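You operate a simulated robot arm through the tools that you are given. There is no shell and no other tool.

The job below is to be done with a simulated robot arm. You get a single attempt, and the scene is never put back.

## Task
Give the core with the blue cap two turns of tape.
Fine: stand it in the winder jaws, swing the tape arm on, turn the dial, swing the arm away and put the core back. Keep it upright; leave the other core untaped.

It is judged by the outcome, as a careful person would: the job done as asked, and still so three seconds after it is handed in. It fails if anything else is knocked over, pushed out of place, dropped, spilled or broken. Lids that push on must go on centred and level and be pressed home; caps that screw on are set level and turned clockwise until they are tight.

## Robot
A 7-joint arm with a two-finger parallel gripper, fixed in place. Base frame: the origin is at the foot of the arm, x ahead of it, y to its left, z up; the work surface is at about z = 0.8. Readings come in m, degrees, newtons and seconds.
With the tool pointing down near the work surface it reaches from about 0.14 to 0.62 m from the base axis. Its first joint turns from -166.0 to 166.0 degrees. Payload 1.57 kg.
The tool frame sits at the grasp point between the pads (the TCP): z along the fingers, y along the line on which they close. The tips reach 0.03 m beyond it. The gripper opens to 0.08 m. The fingers are 0.017 m wide and 0.012 m thick; the gripper's body (0.04 by 0.082 m) begins 0.08 m behind the TCP.
Orientation is that of the tool frame in the base frame, as a unit quaternion [x, y, z, w]. With the fingers straight down and closing along the base's y, the tool's x points along the base's -x, its y along +y and its z along -z.

## Interface
- The arm moves only by the tool arm_command. Its argument "moves" is a list of rows, each a list of 7 numbers: the shift along the tool's x, y, z in m, then the turn, a rotation vector about the tool's x, y, z in degrees, then the finger opening in m, from 0 to 0.08. In form: [[tx, ty, tz, wx, wy, wz, hand], ...]. A call has 1 to 20 rows; each row shifts and turns the commanded pose from where the row before left it, along the tool's axes as they then stand. A row lasts 0.2 s, in which the tool goes at most 0.05 m and 8.6 degrees; a call with a longer step from one row to the next is refused whole, and so is a gripper value outside its range. Where a pose cannot be reached the arm comes as near as it can. A force on the tool above 40 N (or 10 N above the force at the start of the call, whichever is more), or a blocked arm, ends the call early, and 0.2 s more pass. Each finger travels about 0.072 m/s and halts on what it meets, pressing with about 32 N; the grip force reading is that of the motor and also rises with nothing between the fingers. The clock runs only during rows and for 0.2 s after the last one: add rows that do not move to give the fingers time. The reply holds the time, the measured pose of the TCP, the force on the tool along the base axes, the opening and the grip force, in the units named above and with some noise, with the torque about the TCP (base axes, N m) and any sound that the robot's microphone picked up.
- Cameras (640 x 400 px; columns grow to the right, rows downward): "scene" is fixed at [0.3991, 0.6513, 1.6712]; the picture's right is [-0.99, -0.16, 0.00], its down [-0.14, 0.84, -0.53] and it looks along [0.09, -0.52, -0.85] (base axes); focal length 338 px, centre (320, 200). "wrist" rides on the gripper at [0.072, -0.007, -0.122] in the tool frame; the picture's right is [0.09, 1.00, 0.00], its down [-0.84, 0.08, -0.54] and it looks along [-0.54, 0.05, 0.84] (tool axes); focal length 238 px, centre (320, 200). There is no depth. A picture from a camera that has moved, and an enlarged one, comes with that camera's place and axes in the base frame and with its lens.
- capture(camera): a new picture of that camera. The clock stands still meanwhile.
- move_column(by): slides the trunk up (or, below 0, down) by that many m; the arm rides with it, the base frame stays. It gives what a move gives, with no picture.
- enlarge(camera, box): a new picture of the part [left, top, right, bottom] of that camera's present view, enlarged. The clock stands still meanwhile.
- job_done(): hands the job in; it is judged then, once.

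Places have to be worked out from the pictures, the camera data and where the tool is seen. Open the gripper and draw the arm clear of the work before you hand the job in, unless the task says otherwise.

The tools are called by a JSON object that holds its "op" and its "data". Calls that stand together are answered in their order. arm_command: Moves the arm, as the interface text tells. Its arguments: {"type":"object","properties":{"moves":{"type":"array"}},"required":["moves"]} The other tools are called the same way: move_column (by) slides the trunk up or down; capture (camera) takes a picture; enlarge (camera, box) takes an enlarged picture of a part of a camera's view; job_done () hands the job in.

At the start:

```text
time: 0.0
position: [0.3405, 0.3207, 1.3117]
orientation: [0.001, 1.0, 0.0, -0.006]
contact_force: [0.3, 0.3, 1.1]
ft_torque: [0.01, -0.02, -0.01]
finger_gap: 0.0802
gripper_force: 0.0
trunk travel left (down, up): [-0.675, 0.315]
```

scene: 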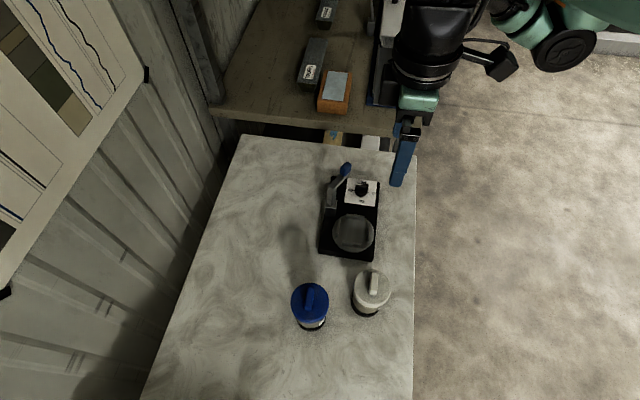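
wrist: 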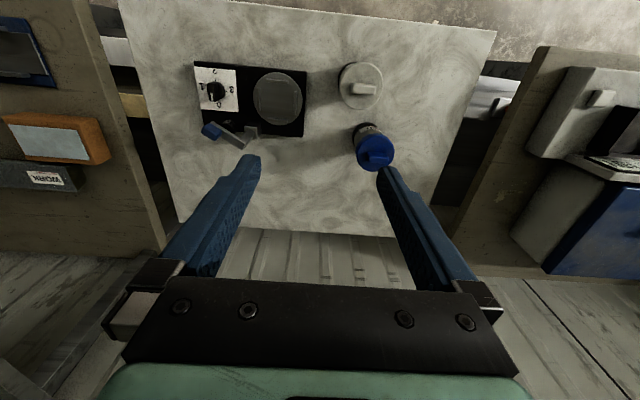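

I'll start by looking closely at the winder and the two cores in enlarged views.

{"op": "enlarge", "data": {"camera": "scene", "box": [290, 150, 410, 270]}}

{"op": "enlarge", "data": {"camera": "scene", "box": [270, 250, 410, 340]}}

{"op": "enlarge", "data": {"camera": "wrist", "box": [180, 40, 420, 190]}}

```text
3.33 times, centred on (350, 210) of scene
camera zoom: at [0.3991, 0.6513, 1.6712], right [-0.99, -0.16, 0.0], down [-0.14, 0.84, -0.53], along [0.09, -0.52, -0.85], focal length 1127 px, centre (220, 167)
```

zoom: 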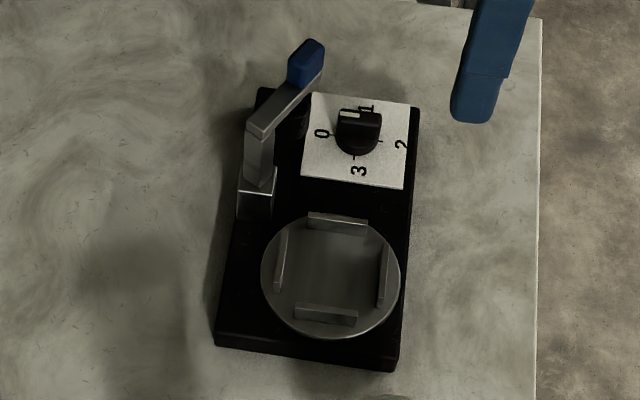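

```text
4.44 times, centred on (340, 295) of scene
camera zoom: at [0.3991, 0.6513, 1.6712], right [-0.99, -0.16, 0.0], down [-0.14, 0.84, -0.53], along [0.09, -0.52, -0.85], focal length 1502 px, centre (231, -222)
```

zoom: 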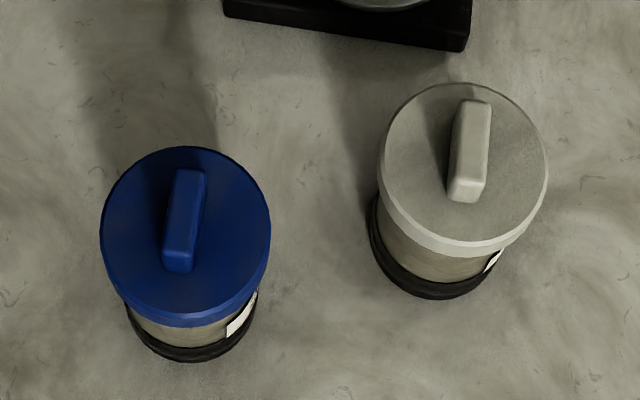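

```text
2.67 times, centred on (300, 115) of wrist
camera zoom: at [0.2704, 0.3163, 1.434], right [-0.09, 1.0, 0.0], down [0.84, 0.08, 0.53], along [0.53, 0.05, -0.85], focal length 636 px, centre (373, 427)
```

zoom: 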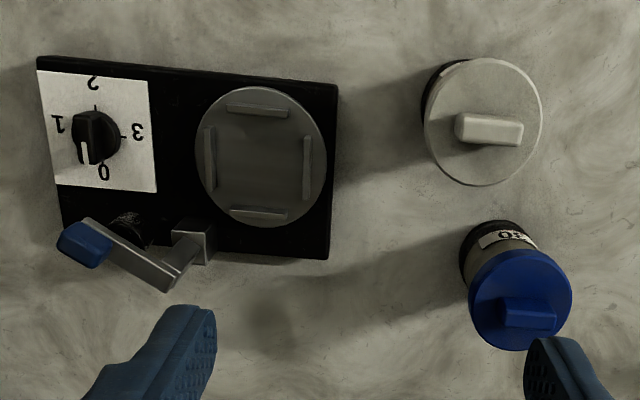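

The dial, winder plate (~(0.378, 0.226)), blue core (~(0.456, 0.457)) and white core (~(0.323, 0.401)) triangulate well, with the cap tops near z≈0.92. Next I move the wrist camera closer above the winder to read the dial and see the tape arm.

{"op": "arm_command", "data": {"moves": [[0.00625, -0.02, 0.03, 0, 0, 0, 0.08], [0.00625, -0.02, 0.03, 0, 0, 0, 0.08], [0.00625, -0.02, 0.03, 0, 0, 0, 0.08], [0.00625, -0.02, 0.03, 0, 0, 0, 0.08], [0.00625, -0.02, 0.03, 0, 0, 0, 0.08], [0.00625, -0.02, 0.03, 0, 0, 0, 0.08], [0.00625, -0.02, 0.03, 0, 0, 0, 0.08], [0.00625, -0.02, 0.03, 0, 0, 0, 0.08]]}}

```text
time: 1.8
position: [0.2898, 0.1631, 1.0705]
orientation: [0.003, 1.0, 0.0, -0.006]
contact_force: [0.7, 0.2, 0.2]
ft_torque: [0.03, 0.0, 0.01]
finger_gap: 0.0799
gripper_force: 0.0
trunk travel left (down, up): [-0.675, 0.315]
```

The tool is at (0.290, 0.163, 1.07) as planned. I take wrist and scene pictures from here.

{"op": "capture", "data": {"camera": "wrist"}}

{"op": "capture", "data": {"camera": "scene"}}

```text
taken
camera wrist: at [0.2181, 0.1567, 1.194], right [-0.09, 1.0, 0.0], down [0.84, 0.07, 0.53], along [0.53, 0.05, -0.85], focal length 238 px, centre (320, 200)
```

wrist: 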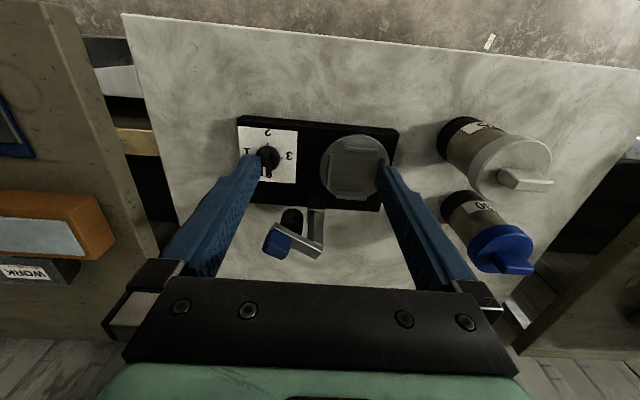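

```text
taken
```

scene: 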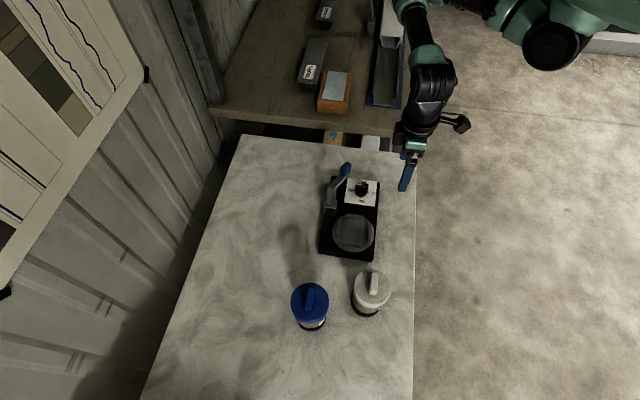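

{"op": "enlarge", "data": {"camera": "wrist", "box": [220, 100, 420, 270]}}

{"op": "enlarge", "data": {"camera": "wrist", "box": [420, 100, 580, 290]}}

{"op": "enlarge", "data": {"camera": "scene", "box": [315, 155, 385, 205]}}

```text
2.35 times, centred on (320, 185) of wrist
camera zoom: at [0.2181, 0.1567, 1.194], right [-0.09, 1.0, 0.0], down [0.84, 0.07, 0.53], along [0.53, 0.05, -0.85], focal length 561 px, centre (320, 235)
```

zoom: 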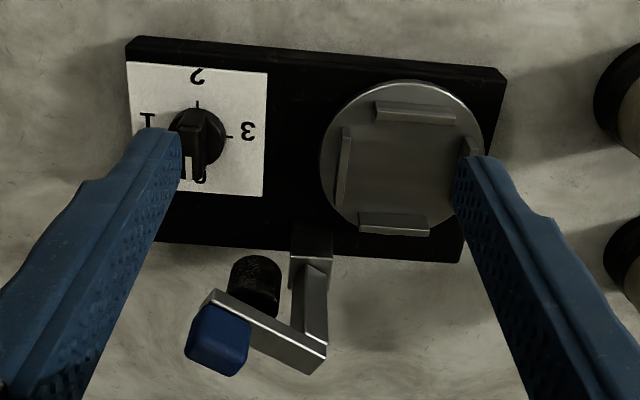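

```text
2.11 times, centred on (500, 195) of wrist
camera zoom: at [0.2181, 0.1567, 1.194], right [-0.09, 1.0, 0.0], down [0.84, 0.07, 0.53], along [0.53, 0.05, -0.85], focal length 502 px, centre (-59, 210)
```

zoom: 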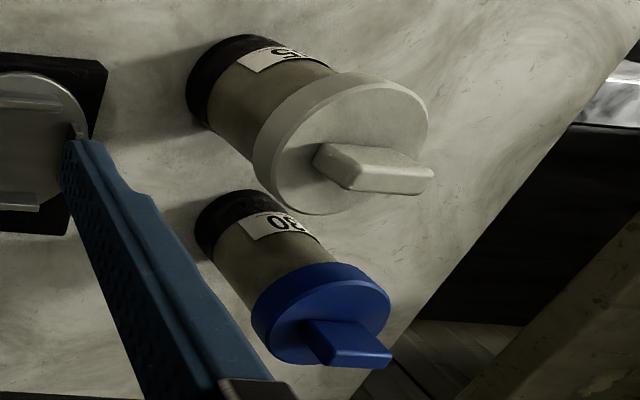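

```text
8.00 times, centred on (350, 180) of scene
camera zoom: at [0.3991, 0.6513, 1.6712], right [-0.99, -0.16, 0.0], down [-0.14, 0.84, -0.53], along [0.09, -0.52, -0.85], focal length 2704 px, centre (80, 360)
```

zoom: 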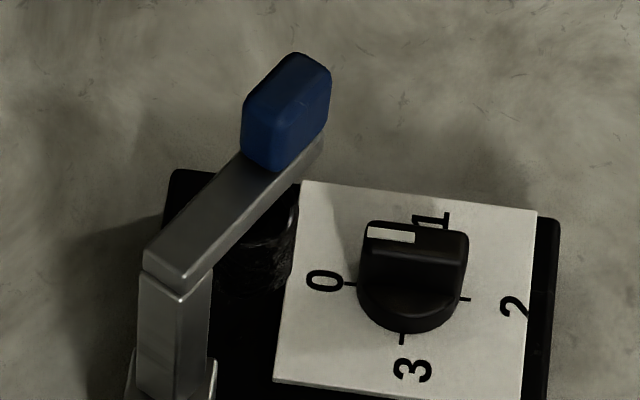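

The dial pointer is at 0 (+x side) and the numbers run clockwise to 2. The tape arm pivots on a post at about (0.448, 0.171), with its handle at about (0.421, 0.118, 0.975). The core's cap has a bar along y, so I test reach above the blue core first, at a safe height.

{"op": "arm_command", "data": {"moves": [[-0.0208, 0.0368, 0, 0, 0, 0, 0.08], [-0.0208, 0.0368, 0, 0, 0, 0, 0.08], [-0.0208, 0.0368, 0, 0, 0, 0, 0.08], [-0.0208, 0.0368, 0, 0, 0, 0, 0.08], [-0.0208, 0.0368, 0, 0, 0, 0, 0.08], [-0.0208, 0.0368, 0, 0, 0, 0, 0.08], [-0.0208, 0.0368, 0, 0, 0, 0, 0.08], [-0.0208, 0.0368, 0, 0, 0, 0, 0.08], [0, 0, 0, 0, 0, 0, 0.08]]}}

```text
time: 3.8
position: [0.454, 0.4532, 1.0671]
orientation: [0.0, 1.0, 0.001, -0.007]
contact_force: [-1.2, -1.0, 0.1]
ft_torque: [0.04, 0.05, -0.01]
finger_gap: 0.0798
gripper_force: 0.1
trunk travel left (down, up): [-0.675, 0.315]
```

It is reachable at (0.454, 0.453). Now I turn the tool 90° (camera toward −y) so the fingers close along x across the cap's bar.

{"op": "arm_command", "data": {"moves": [[0, 0, 0, 0, 0, -8.2, 0.08], [0, 0, 0, 0, 0, -8.2, 0.08], [0, 0, 0, 0, 0, -8.2, 0.08], [0, 0, 0, 0, 0, -8.2, 0.08], [0, 0, 0, 0, 0, -8.2, 0.08], [0, 0, 0, 0, 0, -8.2, 0.08], [0, 0, 0, 0, 0, -8.2, 0.08], [0, 0, 0, 0, 0, -8.2, 0.08], [0, 0, 0, 0, 0, -8.2, 0.08], [0, 0, 0, 0, 0, -8.2, 0.08], [0, 0, 0, 0, 0, -8.0, 0.08], [0, 0, 0, 0, 0, 0, 0.08]]}}

{"op": "capture", "data": {"camera": "wrist"}}

{"op": "capture", "data": {"camera": "scene"}}

```text
time: 6.4
position: [0.4484, 0.4397, 1.0683]
orientation: [-0.498, 0.867, 0.004, -0.002]
contact_force: [-0.3, 0.8, 1.2]
ft_torque: [-0.01, -0.02, 0.03]
finger_gap: 0.08
gripper_force: 0.1
out of reach, approached as far as the arm can: row 1, 7, 8, 9, 10, 11
trunk travel left (down, up): [-0.675, 0.315]
```

```text
taken
camera wrist: at [0.4183, 0.3748, 1.1899], right [-0.91, 0.42, 0.01], down [0.36, 0.76, 0.54], along [0.22, 0.49, -0.84], focal length 238 px, centre (320, 200)
```

wrist: 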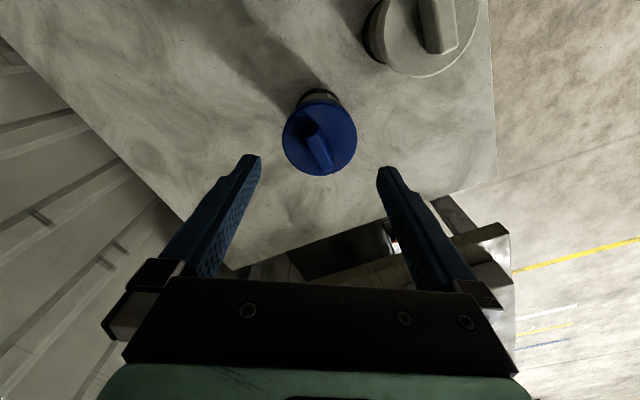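

```text
taken
```

scene: 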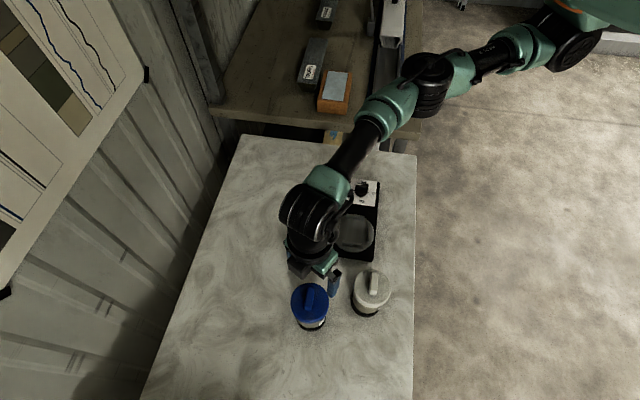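

The turn stalled at 60° with a small position error, so the arm is near its reach limit here with the trunk this high. I raise the tool 0.2 m and then lower the trunk by the same amount, to give the arm a better posture.

{"op": "arm_command", "data": {"moves": [[0, 0, -0.04, 0, 0, 0, 0.08], [0, 0, -0.04, 0, 0, 0, 0.08], [0, 0, -0.04, 0, 0, 0, 0.08], [0, 0, -0.04, 0, 0, 0, 0.08], [0, 0, -0.04, 0, 0, 0, 0.08], [0, 0, 0, 0, 0, 0, 0.08]]}}

```text
time: 7.8
position: [0.4454, 0.4301, 1.1875]
orientation: [-0.495, 0.869, 0.003, -0.002]
contact_force: [-0.2, 0.1, 0.2]
ft_torque: [-0.03, 0.0, 0.02]
finger_gap: 0.0802
gripper_force: 0.1
out of reach, approached as far as the arm can: row 3, 4, 5
trunk travel left (down, up): [-0.675, 0.315]
```

Going up made it worse, so reach shrinks with height here. I go back down and inward and test whether the 90° turn is limited by the wrist joint rather than by reach.

{"op": "arm_command", "data": {"moves": [[0.03, 0, 0.03, 0, 0, 0, 0.08], [0.03, 0, 0.03, 0, 0, 0, 0.08], [0.03, 0, 0.03, 0, 0, 0, 0.08], [0.03, 0, 0.03, 0, 0, 0, 0.08], [0, 0, 0, 0, 0, 0, 0.08], [0, 0, 0, 0, 0, -8.0, 0.08], [0, 0, 0, 0, 0, -8.0, 0.08], [0, 0, 0, 0, 0, -8.0, 0.08], [0, 0, 0, 0, 0, -6.0, 0.08], [0, 0, 0, 0, 0, 0, 0.08]]}}

```text
time: 10.0
position: [0.3861, 0.3234, 1.0654]
orientation: [-0.664, 0.748, 0.003, 0.0]
contact_force: [0.6, 0.0, 0.0]
ft_torque: [-0.02, -0.02, -0.01]
finger_gap: 0.0801
gripper_force: 0.2
out of reach, approached as far as the arm can: row 9
trunk travel left (down, up): [-0.675, 0.315]
```

The wrist limit is around +83° of yaw, so the opposite turn (camera toward +y) should sit mid-range. I rotate the other way at this safe height.

{"op": "arm_command", "data": {"moves": [[0, 0, 0, 0, 0, 8.5, 0.08], [0, 0, 0, 0, 0, 8.5, 0.08], [0, 0, 0, 0, 0, 8.5, 0.08], [0, 0, 0, 0, 0, 8.5, 0.08], [0, 0, 0, 0, 0, 8.5, 0.08], [0, 0, 0, 0, 0, 8.5, 0.08], [0, 0, 0, 0, 0, 8.5, 0.08], [0, 0, 0, 0, 0, 8.5, 0.08], [0, 0, 0, 0, 0, 8.5, 0.08], [0, 0, 0, 0, 0, 8.5, 0.08], [0, 0, 0, 0, 0, 8.5, 0.08], [0, 0, 0, 0, 0, 8.5, 0.08], [0, 0, 0, 0, 0, 8.5, 0.08], [0, 0, 0, 0, 0, 8.5, 0.08], [0, 0, 0, 0, 0, 8.5, 0.08], [0, 0, 0, 0, 0, 8.5, 0.08], [0, 0, 0, 0, 0, 8.5, 0.08], [0, 0, 0, 0, 0, 8.5, 0.08], [0, 0, 0, 0, 0, 8.5, 0.08], [0, 0, 0, 0, 0, 8.5, 0.08]]}}

```text
time: 14.2
position: [0.3865, 0.3243, 1.066]
orientation: [0.688, 0.725, 0.0, -0.003]
contact_force: [0.8, 0.8, -0.2]
ft_torque: [-0.02, -0.04, -0.02]
finger_gap: 0.0801
gripper_force: 0.0
trunk travel left (down, up): [-0.675, 0.315]
```

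Now yaw is about −87° with the fingers closing along x. I finish the turn and move above the blue core for a close look.

{"op": "arm_command", "data": {"moves": [[0, 0, 0, 0, 0, 3.0, 0.08], [0.0332, 0.0174, 0, 0, 0, 0, 0.08], [0.0332, 0.0174, 0, 0, 0, 0, 0.08], [0.0332, 0.0174, 0, 0, 0, 0, 0.08], [0.0332, 0.0174, 0, 0, 0, 0, 0.08], [0, 0, 0, 0, 0, 0, 0.08]]}}

{"op": "capture", "data": {"camera": "wrist"}}

{"op": "capture", "data": {"camera": "scene"}}

```text
time: 15.6
position: [0.4542, 0.4544, 1.066]
orientation: [0.706, 0.709, 0.0, -0.005]
contact_force: [0.0, -0.6, 0.3]
ft_torque: [0.02, -0.02, 0.02]
finger_gap: 0.0801
gripper_force: 0.1
trunk travel left (down, up): [-0.675, 0.315]
```

```text
taken
camera wrist: at [0.4484, 0.5265, 1.189], right [1.0, 0.1, -0.01], down [0.08, -0.84, 0.54], along [0.05, -0.54, -0.84], focal length 238 px, centre (320, 200)
```

wrist: 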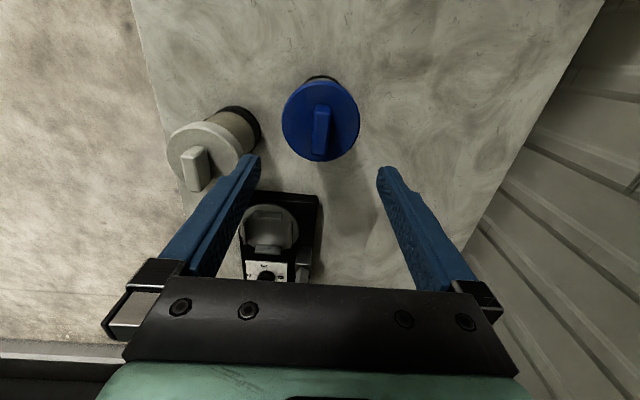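

```text
taken
```

scene: 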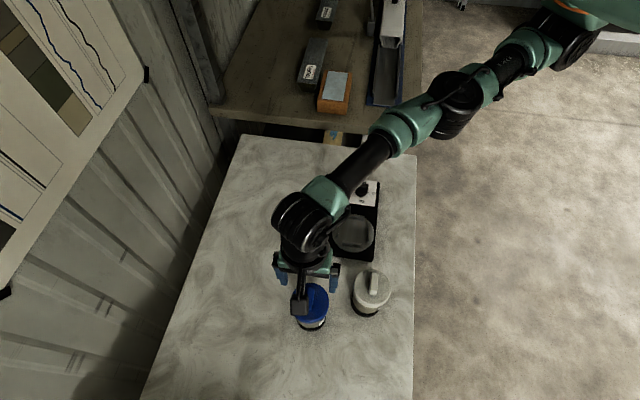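

{"op": "enlarge", "data": {"camera": "wrist", "box": [260, 60, 380, 180]}}

{"op": "enlarge", "data": {"camera": "wrist", "box": [150, 80, 350, 290]}}

```text
3.33 times, centred on (320, 120) of wrist
camera zoom: at [0.4484, 0.5265, 1.189], right [1.0, 0.1, -0.01], down [0.08, -0.84, 0.54], along [0.05, -0.54, -0.84], focal length 794 px, centre (320, 467)
```

zoom: 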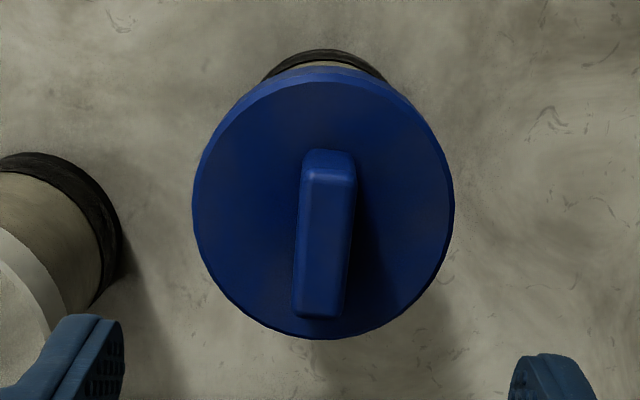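

```text
1.90 times, centred on (250, 185) of wrist
camera zoom: at [0.4484, 0.5265, 1.189], right [1.0, 0.1, -0.01], down [0.08, -0.84, 0.54], along [0.05, -0.54, -0.84], focal length 454 px, centre (453, 229)
```

zoom: 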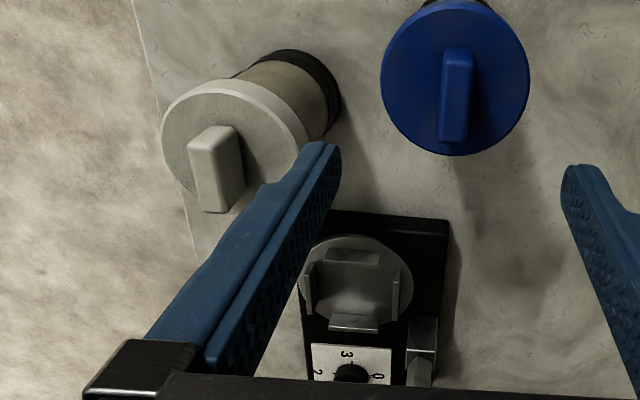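

The blue cap centre computes to (0.455, 0.457), cap top z≈0.925, bar top ≈0.953 and aligned along y. I descend with open fingers straddling the bar, stopping with the tips just above the cap.

{"op": "arm_command", "data": {"moves": [[0.0025, 0.001, 0.025, 0, 0, 0, 0.08], [0, 0, 0.025, 0, 0, 0, 0.08], [0, 0, 0.025, 0, 0, 0, 0.08], [0, 0, 0.015, 0, 0, 0, 0.08], [0, 0, 0.01, 0, 0, 0, 0.08], [0, 0, 0, 0, 0, 0, 0.08]]}}

{"op": "capture", "data": {"camera": "wrist"}}

{"op": "capture", "data": {"camera": "scene"}}

```text
time: 17.0
position: [0.4469, 0.4495, 0.9646]
orientation: [0.706, 0.708, 0.0, -0.002]
contact_force: [0.2, -0.2, 0.1]
ft_torque: [-0.01, 0.01, 0.0]
finger_gap: 0.0801
gripper_force: 0.1
out of reach, approached as far as the arm can: row 1, 3, 4
trunk travel left (down, up): [-0.675, 0.315]
```

```text
taken
camera wrist: at [0.4404, 0.5214, 1.0874], right [1.0, 0.1, 0.0], down [0.08, -0.84, 0.54], along [0.05, -0.54, -0.84], focal length 238 px, centre (320, 200)
```

wrist: 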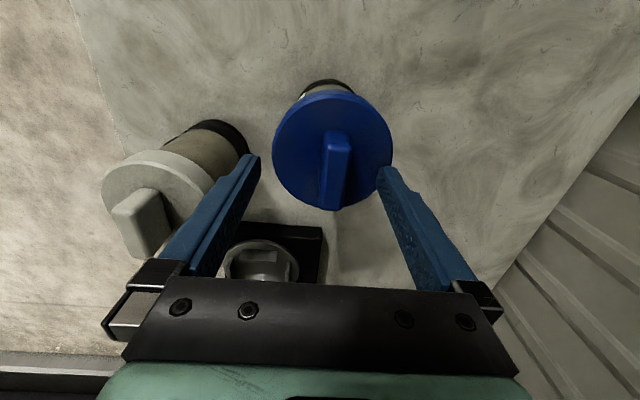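

```text
taken
```

scene: 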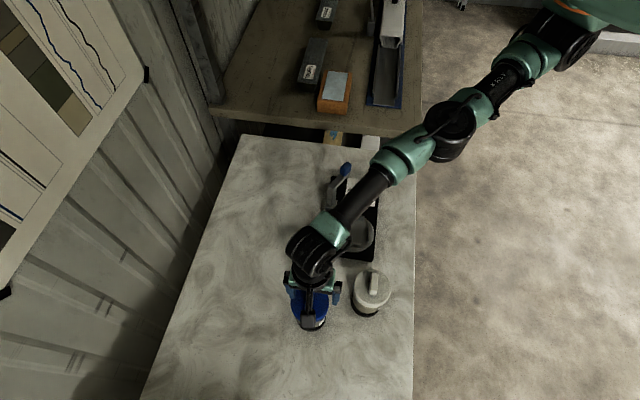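

Reach at this height is about 0.634 m, just short of the core at 0.645 m, while it was fine 0.1 m higher. I go back up, re-centre over the core, and will then lower by the trunk instead.

{"op": "arm_command", "data": {"moves": [[0, 0, -0.03, 0, 0, 0, 0.08], [0, 0, -0.03, 0, 0, 0, 0.08], [0, 0, -0.03, 0, 0, 0, 0.08], [0.0075, 0.008, -0.012, 0, 0, 0, 0.08], [0, 0, 0, 0, 0, 0, 0.08], [0, 0, 0, 0, 0, 0, 0.08]]}}

```text
time: 18.4
position: [0.4556, 0.4548, 1.07]
orientation: [0.706, 0.708, -0.001, -0.002]
contact_force: [0.2, 0.1, -0.3]
ft_torque: [0.01, -0.01, 0.0]
finger_gap: 0.0799
gripper_force: 0.1
trunk travel left (down, up): [-0.675, 0.315]
```

Centred at (0.456, 0.455, 1.07). I lower the trunk by 0.1 m so the open fingers come down around the bar.

{"op": "move_column", "data": {"by": -0.1}}

{"op": "capture", "data": {"camera": "wrist"}}

{"op": "capture", "data": {"camera": "scene"}}

```text
time: 19.7
position: [0.4559, 0.4554, 0.9695]
orientation: [0.706, 0.708, -0.001, -0.003]
contact_force: [0.2, 0.0, -0.1]
ft_torque: [0.03, -0.01, 0.01]
finger_gap: 0.0797
gripper_force: 0.0
trunk travel left (down, up): [-0.575, 0.415]
```

```text
taken
camera wrist: at [0.4492, 0.5265, 1.0916], right [1.0, 0.1, 0.0], down [0.08, -0.84, 0.54], along [0.05, -0.54, -0.84], focal length 238 px, centre (320, 200)
```

wrist: 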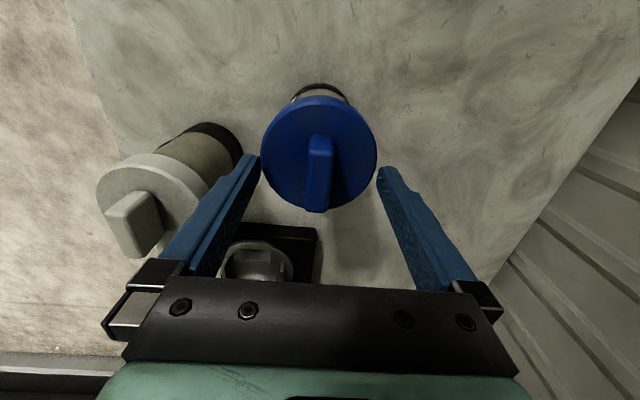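

```text
taken
```

scene: 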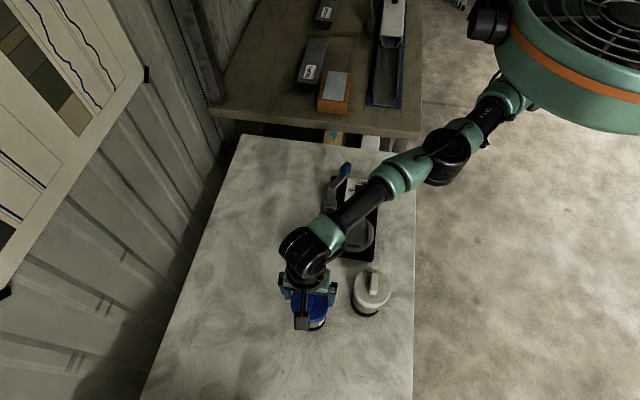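

The fingers straddle the bar, tips at about 0.94 with the bar top near 0.95. I lower the trunk another 11 mm so the pads cover most of the bar.

{"op": "move_column", "data": {"by": -0.011}}

{"op": "enlarge", "data": {"camera": "wrist", "box": [230, 80, 410, 230]}}

```text
time: 20.3
position: [0.4544, 0.4546, 0.9633]
orientation: [0.706, 0.708, 0.004, -0.003]
contact_force: [0.8, 0.4, 27.5]
ft_torque: [-0.05, 0.16, 0.06]
finger_gap: 0.0801
gripper_force: 0.0
trunk travel left (down, up): [-0.564, 0.426]
```

```text
2.67 times, centred on (320, 155) of wrist
camera zoom: at [0.4484, 0.5255, 1.0866], right [1.0, 0.09, 0.0], down [0.08, -0.84, 0.53], along [0.05, -0.53, -0.85], focal length 636 px, centre (320, 320)
```

zoom: 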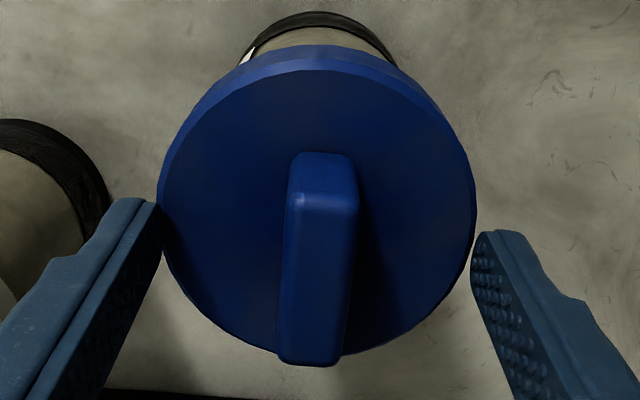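

The fingertips touched the cap rim (27 N up), so the cap top is at z≈0.933. I back off 7 mm by trunk before closing.

{"op": "move_column", "data": {"by": 0.007}}

{"op": "enlarge", "data": {"camera": "scene", "box": [250, 240, 410, 340]}}

```text
time: 20.9
position: [0.4552, 0.4542, 0.9633]
orientation: [0.705, 0.709, 0.001, -0.002]
contact_force: [1.7, 1.9, 5.7]
ft_torque: [0.04, -0.22, 0.06]
finger_gap: 0.0801
gripper_force: 0.1
trunk travel left (down, up): [-0.571, 0.419]
```

```text
4.00 times, centred on (330, 290) of scene
camera zoom: at [0.3991, 0.6513, 1.6712], right [-0.99, -0.16, 0.0], down [-0.14, 0.84, -0.53], along [0.09, -0.52, -0.85], focal length 1352 px, centre (280, -160)
```

zoom: 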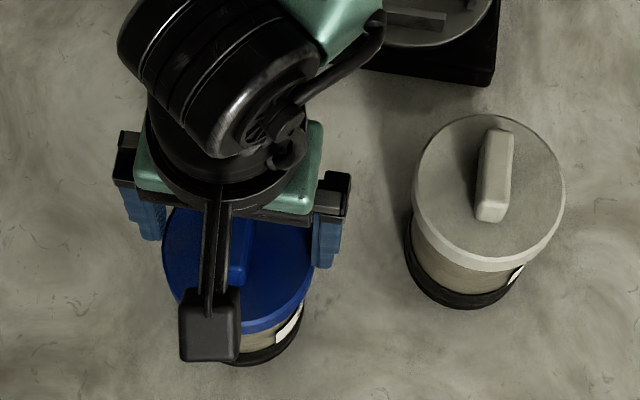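

Still touching lightly (5.7 N), so I raise another 3 mm and then close partially, then fully, on the bar.

{"op": "move_column", "data": {"by": 0.003}}

```text
time: 21.4
position: [0.4561, 0.4537, 0.9685]
orientation: [0.706, 0.708, 0.0, -0.002]
contact_force: [-0.8, -0.2, 0.5]
ft_torque: [-0.01, 0.0, 0.05]
finger_gap: 0.08
gripper_force: 0.0
trunk travel left (down, up): [-0.574, 0.416]
```

Clear of the cap now. I close the fingers on the bar.

{"op": "arm_command", "data": {"moves": [[0, 0, 0, 0, 0, 0, 0.04], [0, 0, 0, 0, 0, 0, 0.03], [0, 0, 0, 0, 0, 0, 0.02], [0, 0, 0, 0, 0, 0, 0.01], [0, 0, 0, 0, 0, 0, 0.0], [0, 0, 0, 0, 0, 0, 0.0], [0, 0, 0, 0, 0, 0, 0.0]]}}

{"op": "capture", "data": {"camera": "wrist"}}

```text
time: 23.0
position: [0.4558, 0.456, 0.9693]
orientation: [0.706, 0.708, 0.001, -0.003]
contact_force: [-2.1, 0.0, 1.0]
ft_torque: [-0.04, 0.14, -0.01]
finger_gap: 0.0147
gripper_force: 30.2
trunk travel left (down, up): [-0.574, 0.416]
```

```text
taken
camera wrist: at [0.449, 0.5266, 1.0906], right [1.0, 0.1, 0.0], down [0.08, -0.84, 0.54], along [0.05, -0.54, -0.84], focal length 238 px, centre (320, 200)
```

wrist: 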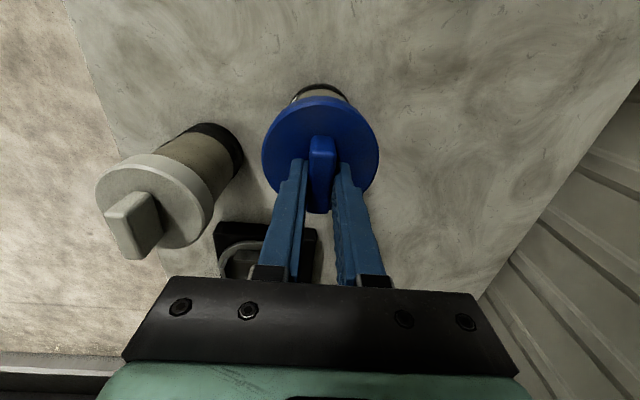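

The bar is gripped at a 14.7 mm gap with 30 N. I lift slightly with the trunk and check that the whole core comes up, not just the cap.

{"op": "move_column", "data": {"by": 0.02}}

{"op": "capture", "data": {"camera": "wrist"}}

{"op": "enlarge", "data": {"camera": "scene", "box": [250, 240, 410, 340]}}

```text
time: 23.7
position: [0.456, 0.4536, 0.9876]
orientation: [0.706, 0.708, 0.0, -0.003]
contact_force: [-0.6, 0.0, -6.0]
ft_torque: [-0.01, 0.0, 0.0]
finger_gap: 0.0149
gripper_force: 30.4
trunk travel left (down, up): [-0.594, 0.396]
```

```text
taken
camera wrist: at [0.45, 0.5271, 1.1095], right [1.0, 0.1, 0.0], down [0.08, -0.84, 0.54], along [0.05, -0.54, -0.84], focal length 238 px, centre (320, 200)
```

wrist: 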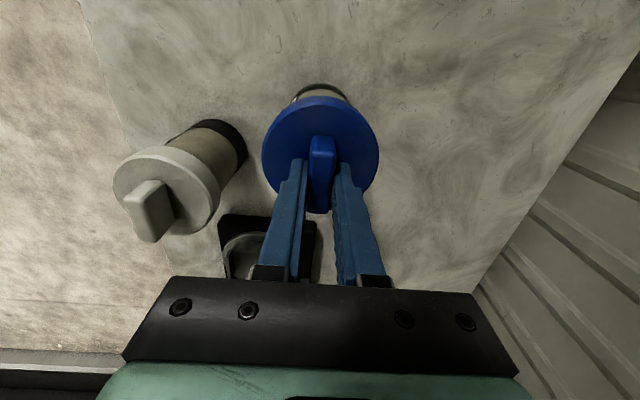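

```text
4.00 times, centred on (330, 290) of scene
camera zoom: at [0.3991, 0.6513, 1.6712], right [-0.99, -0.16, 0.0], down [-0.14, 0.84, -0.53], along [0.09, -0.52, -0.85], focal length 1352 px, centre (280, -160)
```

zoom: 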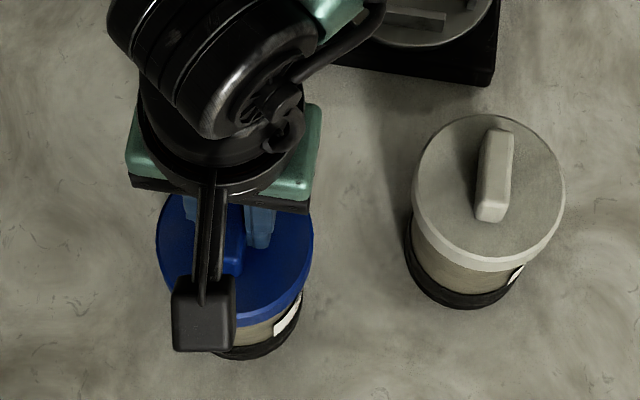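

The force reading (−6 N) and pictures show the whole core lifted, about 0.6 kg, upright. I raise the trunk further, to carry it clear of everything.

{"op": "move_column", "data": {"by": 0.11}}

{"op": "arm_command", "data": {"moves": [[-0.03, 0, 0, 0, 0, 0, 0.0], [-0.03, 0, 0, 0, 0, 0, 0.0], [-0.03, 0, 0, 0, 0, 0, 0.0], [-0.03, 0, 0, 0, 0, 0, 0.0], [0, 0, 0, 0, 0, 0, 0.0]]}}

{"op": "capture", "data": {"camera": "wrist"}}

{"op": "capture", "data": {"camera": "scene"}}

```text
time: 25.1
position: [0.4565, 0.4546, 1.0977]
orientation: [0.706, 0.708, 0.0, -0.003]
contact_force: [0.2, 0.9, -6.6]
ft_torque: [-0.04, 0.01, 0.03]
finger_gap: 0.0147
gripper_force: 30.5
trunk travel left (down, up): [-0.704, 0.286]
```

```text
time: 26.3
position: [0.5133, 0.3934, 1.0967]
orientation: [0.706, 0.709, 0.0, -0.003]
contact_force: [0.3, -0.3, -5.5]
ft_torque: [-0.04, 0.0, 0.02]
finger_gap: 0.0146
gripper_force: 31.0
out of reach, approached as far as the arm can: row 1, 2, 3, 4
trunk travel left (down, up): [-0.704, 0.286]
```

```text
taken
camera wrist: at [0.5081, 0.4659, 1.2184], right [1.0, 0.1, -0.01], down [0.08, -0.84, 0.54], along [0.05, -0.54, -0.84], focal length 238 px, centre (320, 200)
```

wrist: 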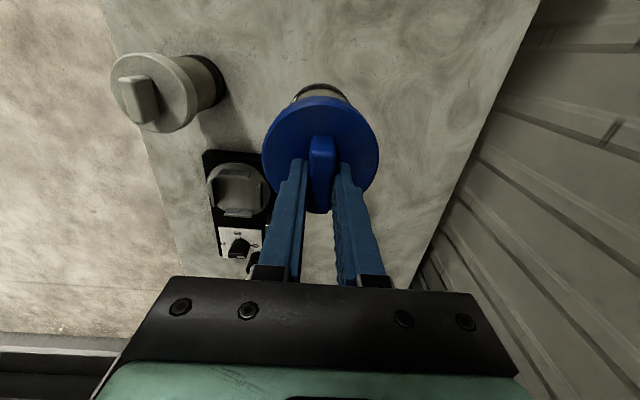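

```text
taken
```

scene: 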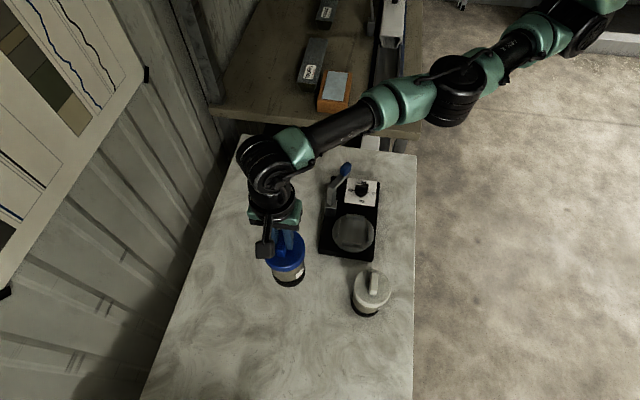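

The arm slid along its reach boundary to (0.513, 0.393) because it was fully stretched; the core is still held upright and well clear. I step inward, radially, to come out of the stretched pose.

{"op": "arm_command", "data": {"moves": [[-0.015, -0.012, 0, 0, 0, 0, 0.0], [-0.02, -0.016, 0, 0, 0, 0, 0.0], [-0.02, -0.016, 0, 0, 0, 0, 0.0], [0, 0, 0, 0, 0, 0, 0.0]]}}

```text
time: 27.3
position: [0.5234, 0.3819, 1.0984]
orientation: [0.706, 0.709, 0.0, -0.003]
contact_force: [0.5, 1.5, -5.8]
ft_torque: [0.01, -0.01, 0.01]
finger_gap: 0.0143
gripper_force: 30.9
out of reach, approached as far as the arm can: row 1, 2, 3
trunk travel left (down, up): [-0.704, 0.286]
```

The arm is still at its straight-elbow limit. A vertical motion should make the elbow bend, so I try going up while pulling in radially.

{"op": "arm_command", "data": {"moves": [[-0.012, -0.015, -0.03, 0, 0, 0, 0.0], [-0.012, -0.015, -0.03, 0, 0, 0, 0.0], [-0.012, -0.015, -0.03, 0, 0, 0, 0.0], [0, 0, 0, 0, 0, 0, 0.0]]}}

```text
time: 28.3
position: [0.5188, 0.3784, 1.192]
orientation: [0.706, 0.708, -0.001, -0.003]
contact_force: [1.1, 0.0, -6.2]
ft_torque: [-0.02, 0.02, 0.03]
finger_gap: 0.0145
gripper_force: 30.3
out of reach, approached as far as the arm can: row 1, 2, 3
trunk travel left (down, up): [-0.704, 0.286]
```

Going up keeps the arm straight; earlier a down-and-inward motion from a raised pose did bend the elbow. I repeat that here, ending at about (0.447, 0.298, 1.07), which is clear of everything.

{"op": "arm_command", "data": {"moves": [[-0.02, -0.018, 0.03, 0, 0, 0, 0.0], [-0.02, -0.018, 0.03, 0, 0, 0, 0.0], [-0.02, -0.018, 0.03, 0, 0, 0, 0.0], [-0.02, -0.018, 0.02, 0, 0, 0, 0.0], [0, 0, 0, 0, 0, 0, 0.0]]}}

```text
time: 29.5
position: [0.5344, 0.3678, 1.084]
orientation: [0.706, 0.709, -0.001, -0.003]
contact_force: [-0.3, -0.2, -5.7]
ft_torque: [-0.02, 0.0, 0.01]
finger_gap: 0.0147
gripper_force: 31.0
out of reach, approached as far as the arm can: row 1, 2, 3, 4
trunk travel left (down, up): [-0.704, 0.286]
```

It slid along the boundary again. Earlier, a purely vertical move from off the arm's level brought it inside the boundary, so I first go straight up (the boundary shrinks there), then come straight down without lateral motion.

{"op": "arm_command", "data": {"moves": [[0, 0, -0.03, 0, 0, 0, 0.0], [0, 0, -0.03, 0, 0, 0, 0.0], [0, 0, -0.03, 0, 0, 0, 0.0], [0, 0, -0.03, 0, 0, 0, 0.0], [0, 0, -0.03, 0, 0, 0, 0.0], [0, 0, -0.02, 0, 0, 0, 0.0], [0, 0, 0, 0, 0, 0, 0.0]]}}

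```text
time: 31.1
position: [0.5249, 0.3569, 1.2529]
orientation: [0.706, 0.708, 0.0, -0.003]
contact_force: [1.0, 0.2, -6.7]
ft_torque: [0.02, -0.01, 0.02]
finger_gap: 0.0147
gripper_force: 30.2
out of reach, approached as far as the arm can: row 4, 5, 6
trunk travel left (down, up): [-0.704, 0.286]
```

Radius shrank to 0.635 m at z=1.253. Now straight down in small steps.

{"op": "arm_command", "data": {"moves": [[0, 0, 0.02, 0, 0, 0, 0.0], [0, 0, 0.02, 0, 0, 0, 0.0], [0, 0, 0.02, 0, 0, 0, 0.0], [0, 0, 0.02, 0, 0, 0, 0.0], [0, 0, 0.02, 0, 0, 0, 0.0], [0, 0, 0.02, 0, 0, 0, 0.0], [0, 0, 0, 0, 0, 0, 0.0]]}}

```text
time: 32.7
position: [0.5363, 0.3654, 1.1346]
orientation: [0.705, 0.709, -0.002, -0.004]
contact_force: [-0.1, -0.3, -6.6]
ft_torque: [0.02, -0.02, 0.02]
finger_gap: 0.0149
gripper_force: 30.9
out of reach, approached as far as the arm can: row 2, 3, 5
trunk travel left (down, up): [-0.704, 0.286]
```

It straightened out again. A small wrist tilt makes the elbow share the motion, so I tilt 6° with a matching inward shift and see whether the arm comes off its boundary.

{"op": "arm_command", "data": {"moves": [[-0.0056, -0.0083, 0, 2.48, -1.69, 0, 0.0], [-0.0056, -0.0083, 0, 2.48, -1.69, 0, 0.0], [-0.008, -0.012, 0, 0, 0, 0, 0.0], [-0.008, -0.012, 0, 0, 0, 0, 0.0], [0, 0, 0, 0, 0, 0, 0.0]]}}

```text
time: 33.9
position: [0.5164, 0.3528, 1.1359]
orientation: [0.705, 0.708, -0.051, -0.013]
contact_force: [-0.1, 0.5, -6.2]
ft_torque: [0.03, -0.11, 0.01]
finger_gap: 0.0146
gripper_force: 30.7
out of reach, approached as far as the arm can: row 3, 4
trunk travel left (down, up): [-0.704, 0.286]
```

The tilt worked as a pure wrist motion. I now tilt back in small steps while keeping the TCP where it is, to see whether the elbow bends.

{"op": "arm_command", "data": {"moves": [[0, 0, 0, -1.24, 0.85, 0, 0.0], [0, 0, 0, -1.24, 0.85, 0, 0.0], [0, 0, 0, -1.24, 0.85, 0, 0.0], [0, 0, 0, -1.24, 0.85, 0, 0.0], [0, 0, 0, 0, 0, 0, 0.0]]}}

```text
time: 35.1
position: [0.5351, 0.3669, 1.137]
orientation: [0.705, 0.709, -0.001, -0.003]
contact_force: [-0.5, 0.1, -6.1]
ft_torque: [-0.01, 0.01, 0.03]
finger_gap: 0.0145
gripper_force: 31.3
out of reach, approached as far as the arm can: row 1, 2, 3, 4
trunk travel left (down, up): [-0.704, 0.286]
```

Still straight. I try the opposite tilt (fingertips outward), which would bend the elbow the other way, followed by an inward move.

{"op": "arm_command", "data": {"moves": [[0.0056, 0.0083, 0, -2.48, 1.69, 0, 0.0], [0.0056, 0.0083, 0, -2.48, 1.69, 0, 0.0], [-0.008, -0.012, 0, 0, 0, 0, 0.0], [-0.008, -0.012, 0, 0, 0, 0, 0.0], [-0.008, -0.012, 0, 0, 0, 0, 0.0], [0, 0, 0, 0, 0, 0, 0.0]]}}

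```text
time: 36.5
position: [0.5552, 0.3804, 1.1387]
orientation: [0.705, 0.707, 0.051, 0.006]
contact_force: [0.3, -0.1, -5.1]
ft_torque: [-0.05, 0.07, 0.0]
finger_gap: 0.0146
gripper_force: 30.7
out of reach, approached as far as the arm can: row 3, 4, 5
trunk travel left (down, up): [-0.704, 0.286]
```

No change, so I undo the tilt. The one thing that freed the arm earlier was reaching the wrist-roll limit at about +60° yaw, which makes the other joints bend; I'll repeat that, keeping the core upright.

{"op": "arm_command", "data": {"moves": [[-0.0056, -0.0083, 0, 2.48, -1.69, 0, 0.0], [-0.0056, -0.0083, 0, 2.48, -1.69, 0, 0.0], [0, 0, 0, 0, 0, 0, 0.0]]}}

{"op": "arm_command", "data": {"moves": [[0, 0, 0, 0, 0, -8.4, 0.0], [0, 0, 0, 0, 0, -8.4, 0.0], [0, 0, 0, 0, 0, -8.4, 0.0], [0, 0, 0, 0, 0, -8.4, 0.0], [0, 0, 0, 0, 0, -8.4, 0.0], [0, 0, 0, 0, 0, -8.4, 0.0], [0, 0, 0, 0, 0, -8.4, 0.0], [0, 0, 0, 0, 0, -8.4, 0.0], [0, 0, 0, 0, 0, -8.4, 0.0], [0, 0, 0, 0, 0, -8.4, 0.0], [0, 0, 0, 0, 0, -8.4, 0.0], [0, 0, 0, 0, 0, 0, 0.0]]}}

```text
time: 37.3
position: [0.5364, 0.3678, 1.1366]
orientation: [0.706, 0.708, 0.001, -0.004]
contact_force: [-0.7, -0.3, -6.1]
ft_torque: [-0.03, 0.01, 0.01]
finger_gap: 0.0145
gripper_force: 30.5
trunk travel left (down, up): [-0.704, 0.286]
```

```text
time: 39.9
position: [0.5359, 0.369, 1.1361]
orientation: [-0.024, 1.0, 0.003, -0.002]
contact_force: [0.4, -0.6, -6.0]
ft_torque: [-0.02, 0.0, 0.01]
finger_gap: 0.0144
gripper_force: 31.1
out of reach, approached as far as the arm can: row 2
trunk travel left (down, up): [-0.704, 0.286]
```

At yaw≈+3° now. I try an inward step here before rotating further.

{"op": "arm_command", "data": {"moves": [[0.0165, -0.0113, 0, 0, 0, 0, 0.0], [0.0165, -0.0113, 0, 0, 0, 0, 0.0], [0, 0, 0, 0, 0, 0, 0.0]]}}

```text
time: 40.7
position: [0.5359, 0.3686, 1.1373]
orientation: [-0.022, 1.0, 0.001, -0.003]
contact_force: [-0.7, -0.2, -7.3]
ft_torque: [-0.03, 0.0, 0.02]
finger_gap: 0.0148
gripper_force: 30.3
out of reach, approached as far as the arm can: row 1, 2
trunk travel left (down, up): [-0.704, 0.286]
```

Still held at the boundary, so I continue the turn toward the wrist-roll limit.

{"op": "arm_command", "data": {"moves": [[0, 0, 0, 0, 0, -8.0, 0.0], [0, 0, 0, 0, 0, -8.0, 0.0], [0, 0, 0, 0, 0, -8.0, 0.0], [0, 0, 0, 0, 0, -8.0, 0.0], [0, 0, 0, 0, 0, -8.0, 0.0], [0, 0, 0, 0, 0, -8.0, 0.0], [0, 0, 0, 0, 0, -8.0, 0.0], [0, 0, 0, 0, 0, 0, 0.0]]}}

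```text
time: 42.5
position: [0.5344, 0.3505, 1.1265]
orientation: [-0.386, 0.923, -0.005, -0.009]
contact_force: [0.0, 0.8, -6.0]
ft_torque: [0.06, 0.0, 0.02]
finger_gap: 0.0147
gripper_force: 31.0
out of reach, approached as far as the arm can: row 4, 6, 7
trunk travel left (down, up): [-0.704, 0.286]
```

Yaw is now 45° and the radius dropped to 0.639 m, so other joints are bending. I try pulling inward now.

{"op": "arm_command", "data": {"moves": [[0.0148, 0.0027, 0, 0, 0, 0, 0.0], [0.0197, 0.0035, 0, 0, 0, 0, 0.0], [0.0197, 0.0035, 0, 0, 0, 0, 0.0], [0.0197, 0.0035, 0, 0, 0, 0, 0.0], [0, 0, 0, 0, 0, 0, 0.0]]}}

```text
time: 43.7
position: [0.4743, 0.3044, 1.1303]
orientation: [-0.385, 0.923, -0.006, -0.009]
contact_force: [0.6, -0.6, -6.2]
ft_torque: [0.01, -0.01, 0.03]
finger_gap: 0.0148
gripper_force: 31.2
trunk travel left (down, up): [-0.704, 0.286]
```

The arm is free again at (0.474, 0.304), with the core upright. I turn back toward yaw 0 and take a look at the winder jaws from here.

{"op": "arm_command", "data": {"moves": [[0, 0, 0, 0, 0, 8.4, 0.0], [0, 0, 0, 0, 0, 8.4, 0.0], [0, 0, 0, 0, 0, 8.4, 0.0], [0, 0, 0, 0, 0, 8.4, 0.0], [0, 0, 0, 0, 0, 8.4, 0.0], [0, 0, 0, 0, 0, 3.0, 0.0], [0, 0, 0, 0, 0, 0, 0.0]]}}

{"op": "capture", "data": {"camera": "wrist"}}

{"op": "capture", "data": {"camera": "scene"}}

```text
time: 45.3
position: [0.4727, 0.3056, 1.13]
orientation: [-0.002, 1.0, -0.009, -0.006]
contact_force: [0.1, 0.1, -6.1]
ft_torque: [0.0, 0.0, -0.04]
finger_gap: 0.0145
gripper_force: 30.8
trunk travel left (down, up): [-0.704, 0.286]
```

```text
taken
camera wrist: at [0.4019, 0.3023, 1.2517], right [-0.1, 1.0, -0.02], down [0.84, 0.09, 0.53], along [0.53, 0.04, -0.85], focal length 238 px, centre (320, 200)
```

wrist: 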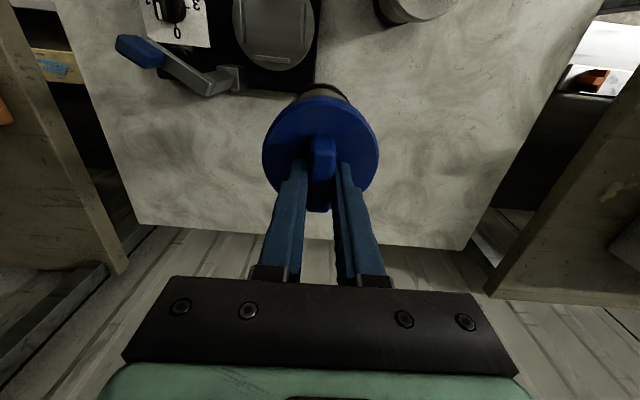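

```text
taken
```

scene: 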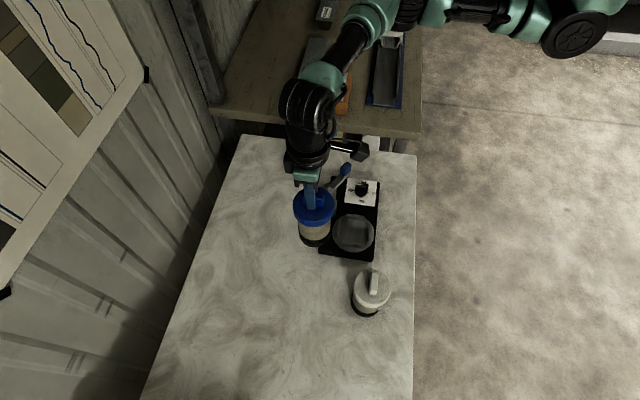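

The core is clear and the arm is free. I shift 8 cm toward −x to bring the jaws into the wrist view, and correct a ~1° tilt that crept in.

{"op": "arm_command", "data": {"moves": [[0.02, 0, 0, -1.03, -0.69, 0, 0.0], [0.03, 0, 0, 0, 0, 0, 0.0], [0.03, 0, 0, 0, 0, 0, 0.0], [0, 0, 0, 0, 0, 0, 0.0]]}}

{"op": "capture", "data": {"camera": "wrist"}}

{"op": "enlarge", "data": {"camera": "wrist", "box": [140, 0, 340, 150]}}

```text
time: 46.3
position: [0.3919, 0.3047, 1.1285]
orientation: [-0.002, 1.0, 0.001, 0.0]
contact_force: [0.4, 0.6, -6.7]
ft_torque: [-0.01, -0.03, 0.0]
finger_gap: 0.0145
gripper_force: 30.9
trunk travel left (down, up): [-0.704, 0.286]
```

```text
taken
camera wrist: at [0.3199, 0.2977, 1.2506], right [-0.1, 1.0, 0.0], down [0.84, 0.08, 0.54], along [0.54, 0.05, -0.84], focal length 238 px, centre (320, 200)
```

wrist: 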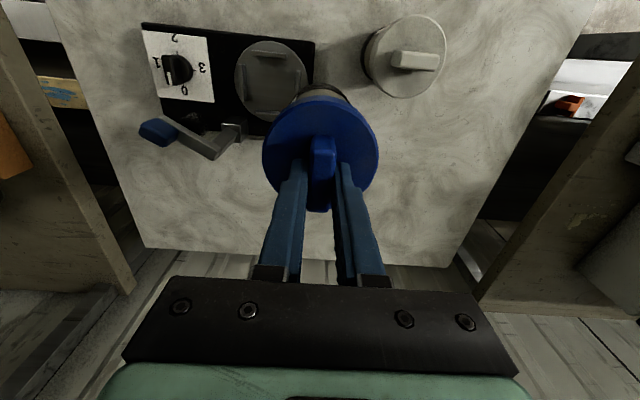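

```text
2.67 times, centred on (240, 75) of wrist
camera zoom: at [0.3199, 0.2977, 1.2506], right [-0.1, 1.0, 0.0], down [0.84, 0.08, 0.54], along [0.54, 0.05, -0.84], focal length 636 px, centre (533, 533)
```

zoom: 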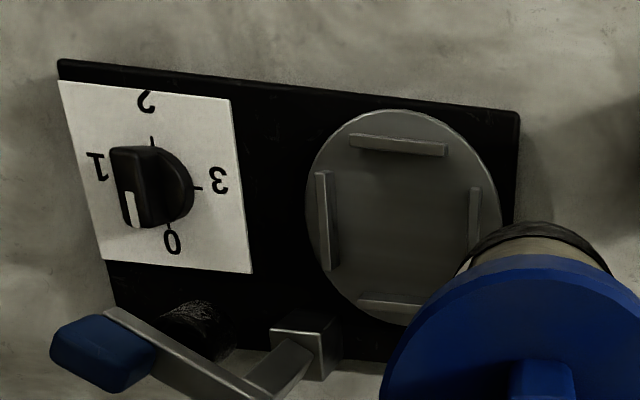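

The winder centre computes to (0.377, 0.227) from both cameras, with jaws about 0.08 m apart inside and slab top z≈0.834. I rotate the core to yaw −90° here (its original orientation), in free space.

{"op": "arm_command", "data": {"moves": [[0, 0, 0, 0, 0, 8.2, 0.0], [0, 0, 0, 0, 0, 8.2, 0.0], [0, 0, 0, 0, 0, 8.2, 0.0], [0, 0, 0, 0, 0, 8.2, 0.0], [0, 0, 0, 0, 0, 8.2, 0.0], [0, 0, 0, 0, 0, 8.2, 0.0], [0, 0, 0, 0, 0, 8.2, 0.0], [0, 0, 0, 0, 0, 8.2, 0.0], [0, 0, 0, 0, 0, 8.2, 0.0], [0, 0, 0, 0, 0, 8.2, 0.0], [0, 0, 0, 0, 0, 7.7, 0.0], [0, 0, 0, 0, 0, 0, 0.0]]}}

```text
time: 48.9
position: [0.3917, 0.3066, 1.1283]
orientation: [0.704, 0.71, 0.0, -0.001]
contact_force: [-0.2, -0.2, -5.4]
ft_torque: [-0.01, 0.0, -0.02]
finger_gap: 0.0147
gripper_force: 31.0
trunk travel left (down, up): [-0.704, 0.286]
```

Orientation is level. I move over the winder centre and check alignment with both cameras.

{"op": "arm_command", "data": {"moves": [[-0.0271, -0.0049, 0, 0, 0, 0.4, 0.0], [-0.0271, -0.0049, 0, 0, 0, 0, 0.0], [-0.0271, -0.0049, 0, 0, 0, 0, 0.0], [0, 0, 0, 0, 0, 0, 0.0]]}}

{"op": "capture", "data": {"camera": "wrist"}}

{"op": "enlarge", "data": {"camera": "scene", "box": [290, 150, 410, 270]}}

```text
time: 49.9
position: [0.3777, 0.2254, 1.1296]
orientation: [0.706, 0.708, 0.0, 0.0]
contact_force: [-0.6, 0.6, -6.6]
ft_torque: [-0.02, 0.02, -0.04]
finger_gap: 0.0145
gripper_force: 30.0
trunk travel left (down, up): [-0.704, 0.286]
```

```text
taken
camera wrist: at [0.3701, 0.2982, 1.251], right [1.0, 0.1, 0.0], down [0.08, -0.84, 0.54], along [0.05, -0.54, -0.84], focal length 238 px, centre (320, 200)
```

wrist: 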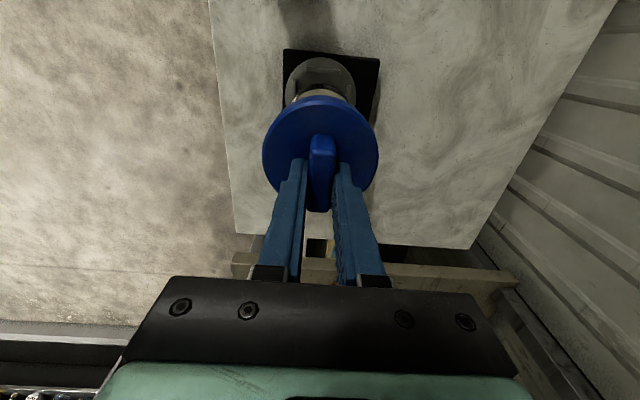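

```text
3.33 times, centred on (350, 210) of scene
camera zoom: at [0.3991, 0.6513, 1.6712], right [-0.99, -0.16, 0.0], down [-0.14, 0.84, -0.53], along [0.09, -0.52, -0.85], focal length 1127 px, centre (220, 167)
```

zoom: 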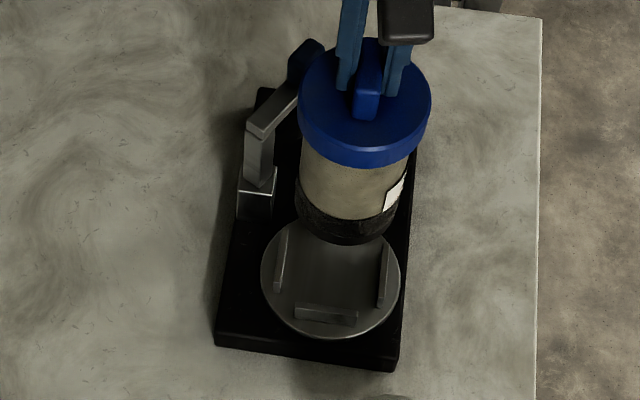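

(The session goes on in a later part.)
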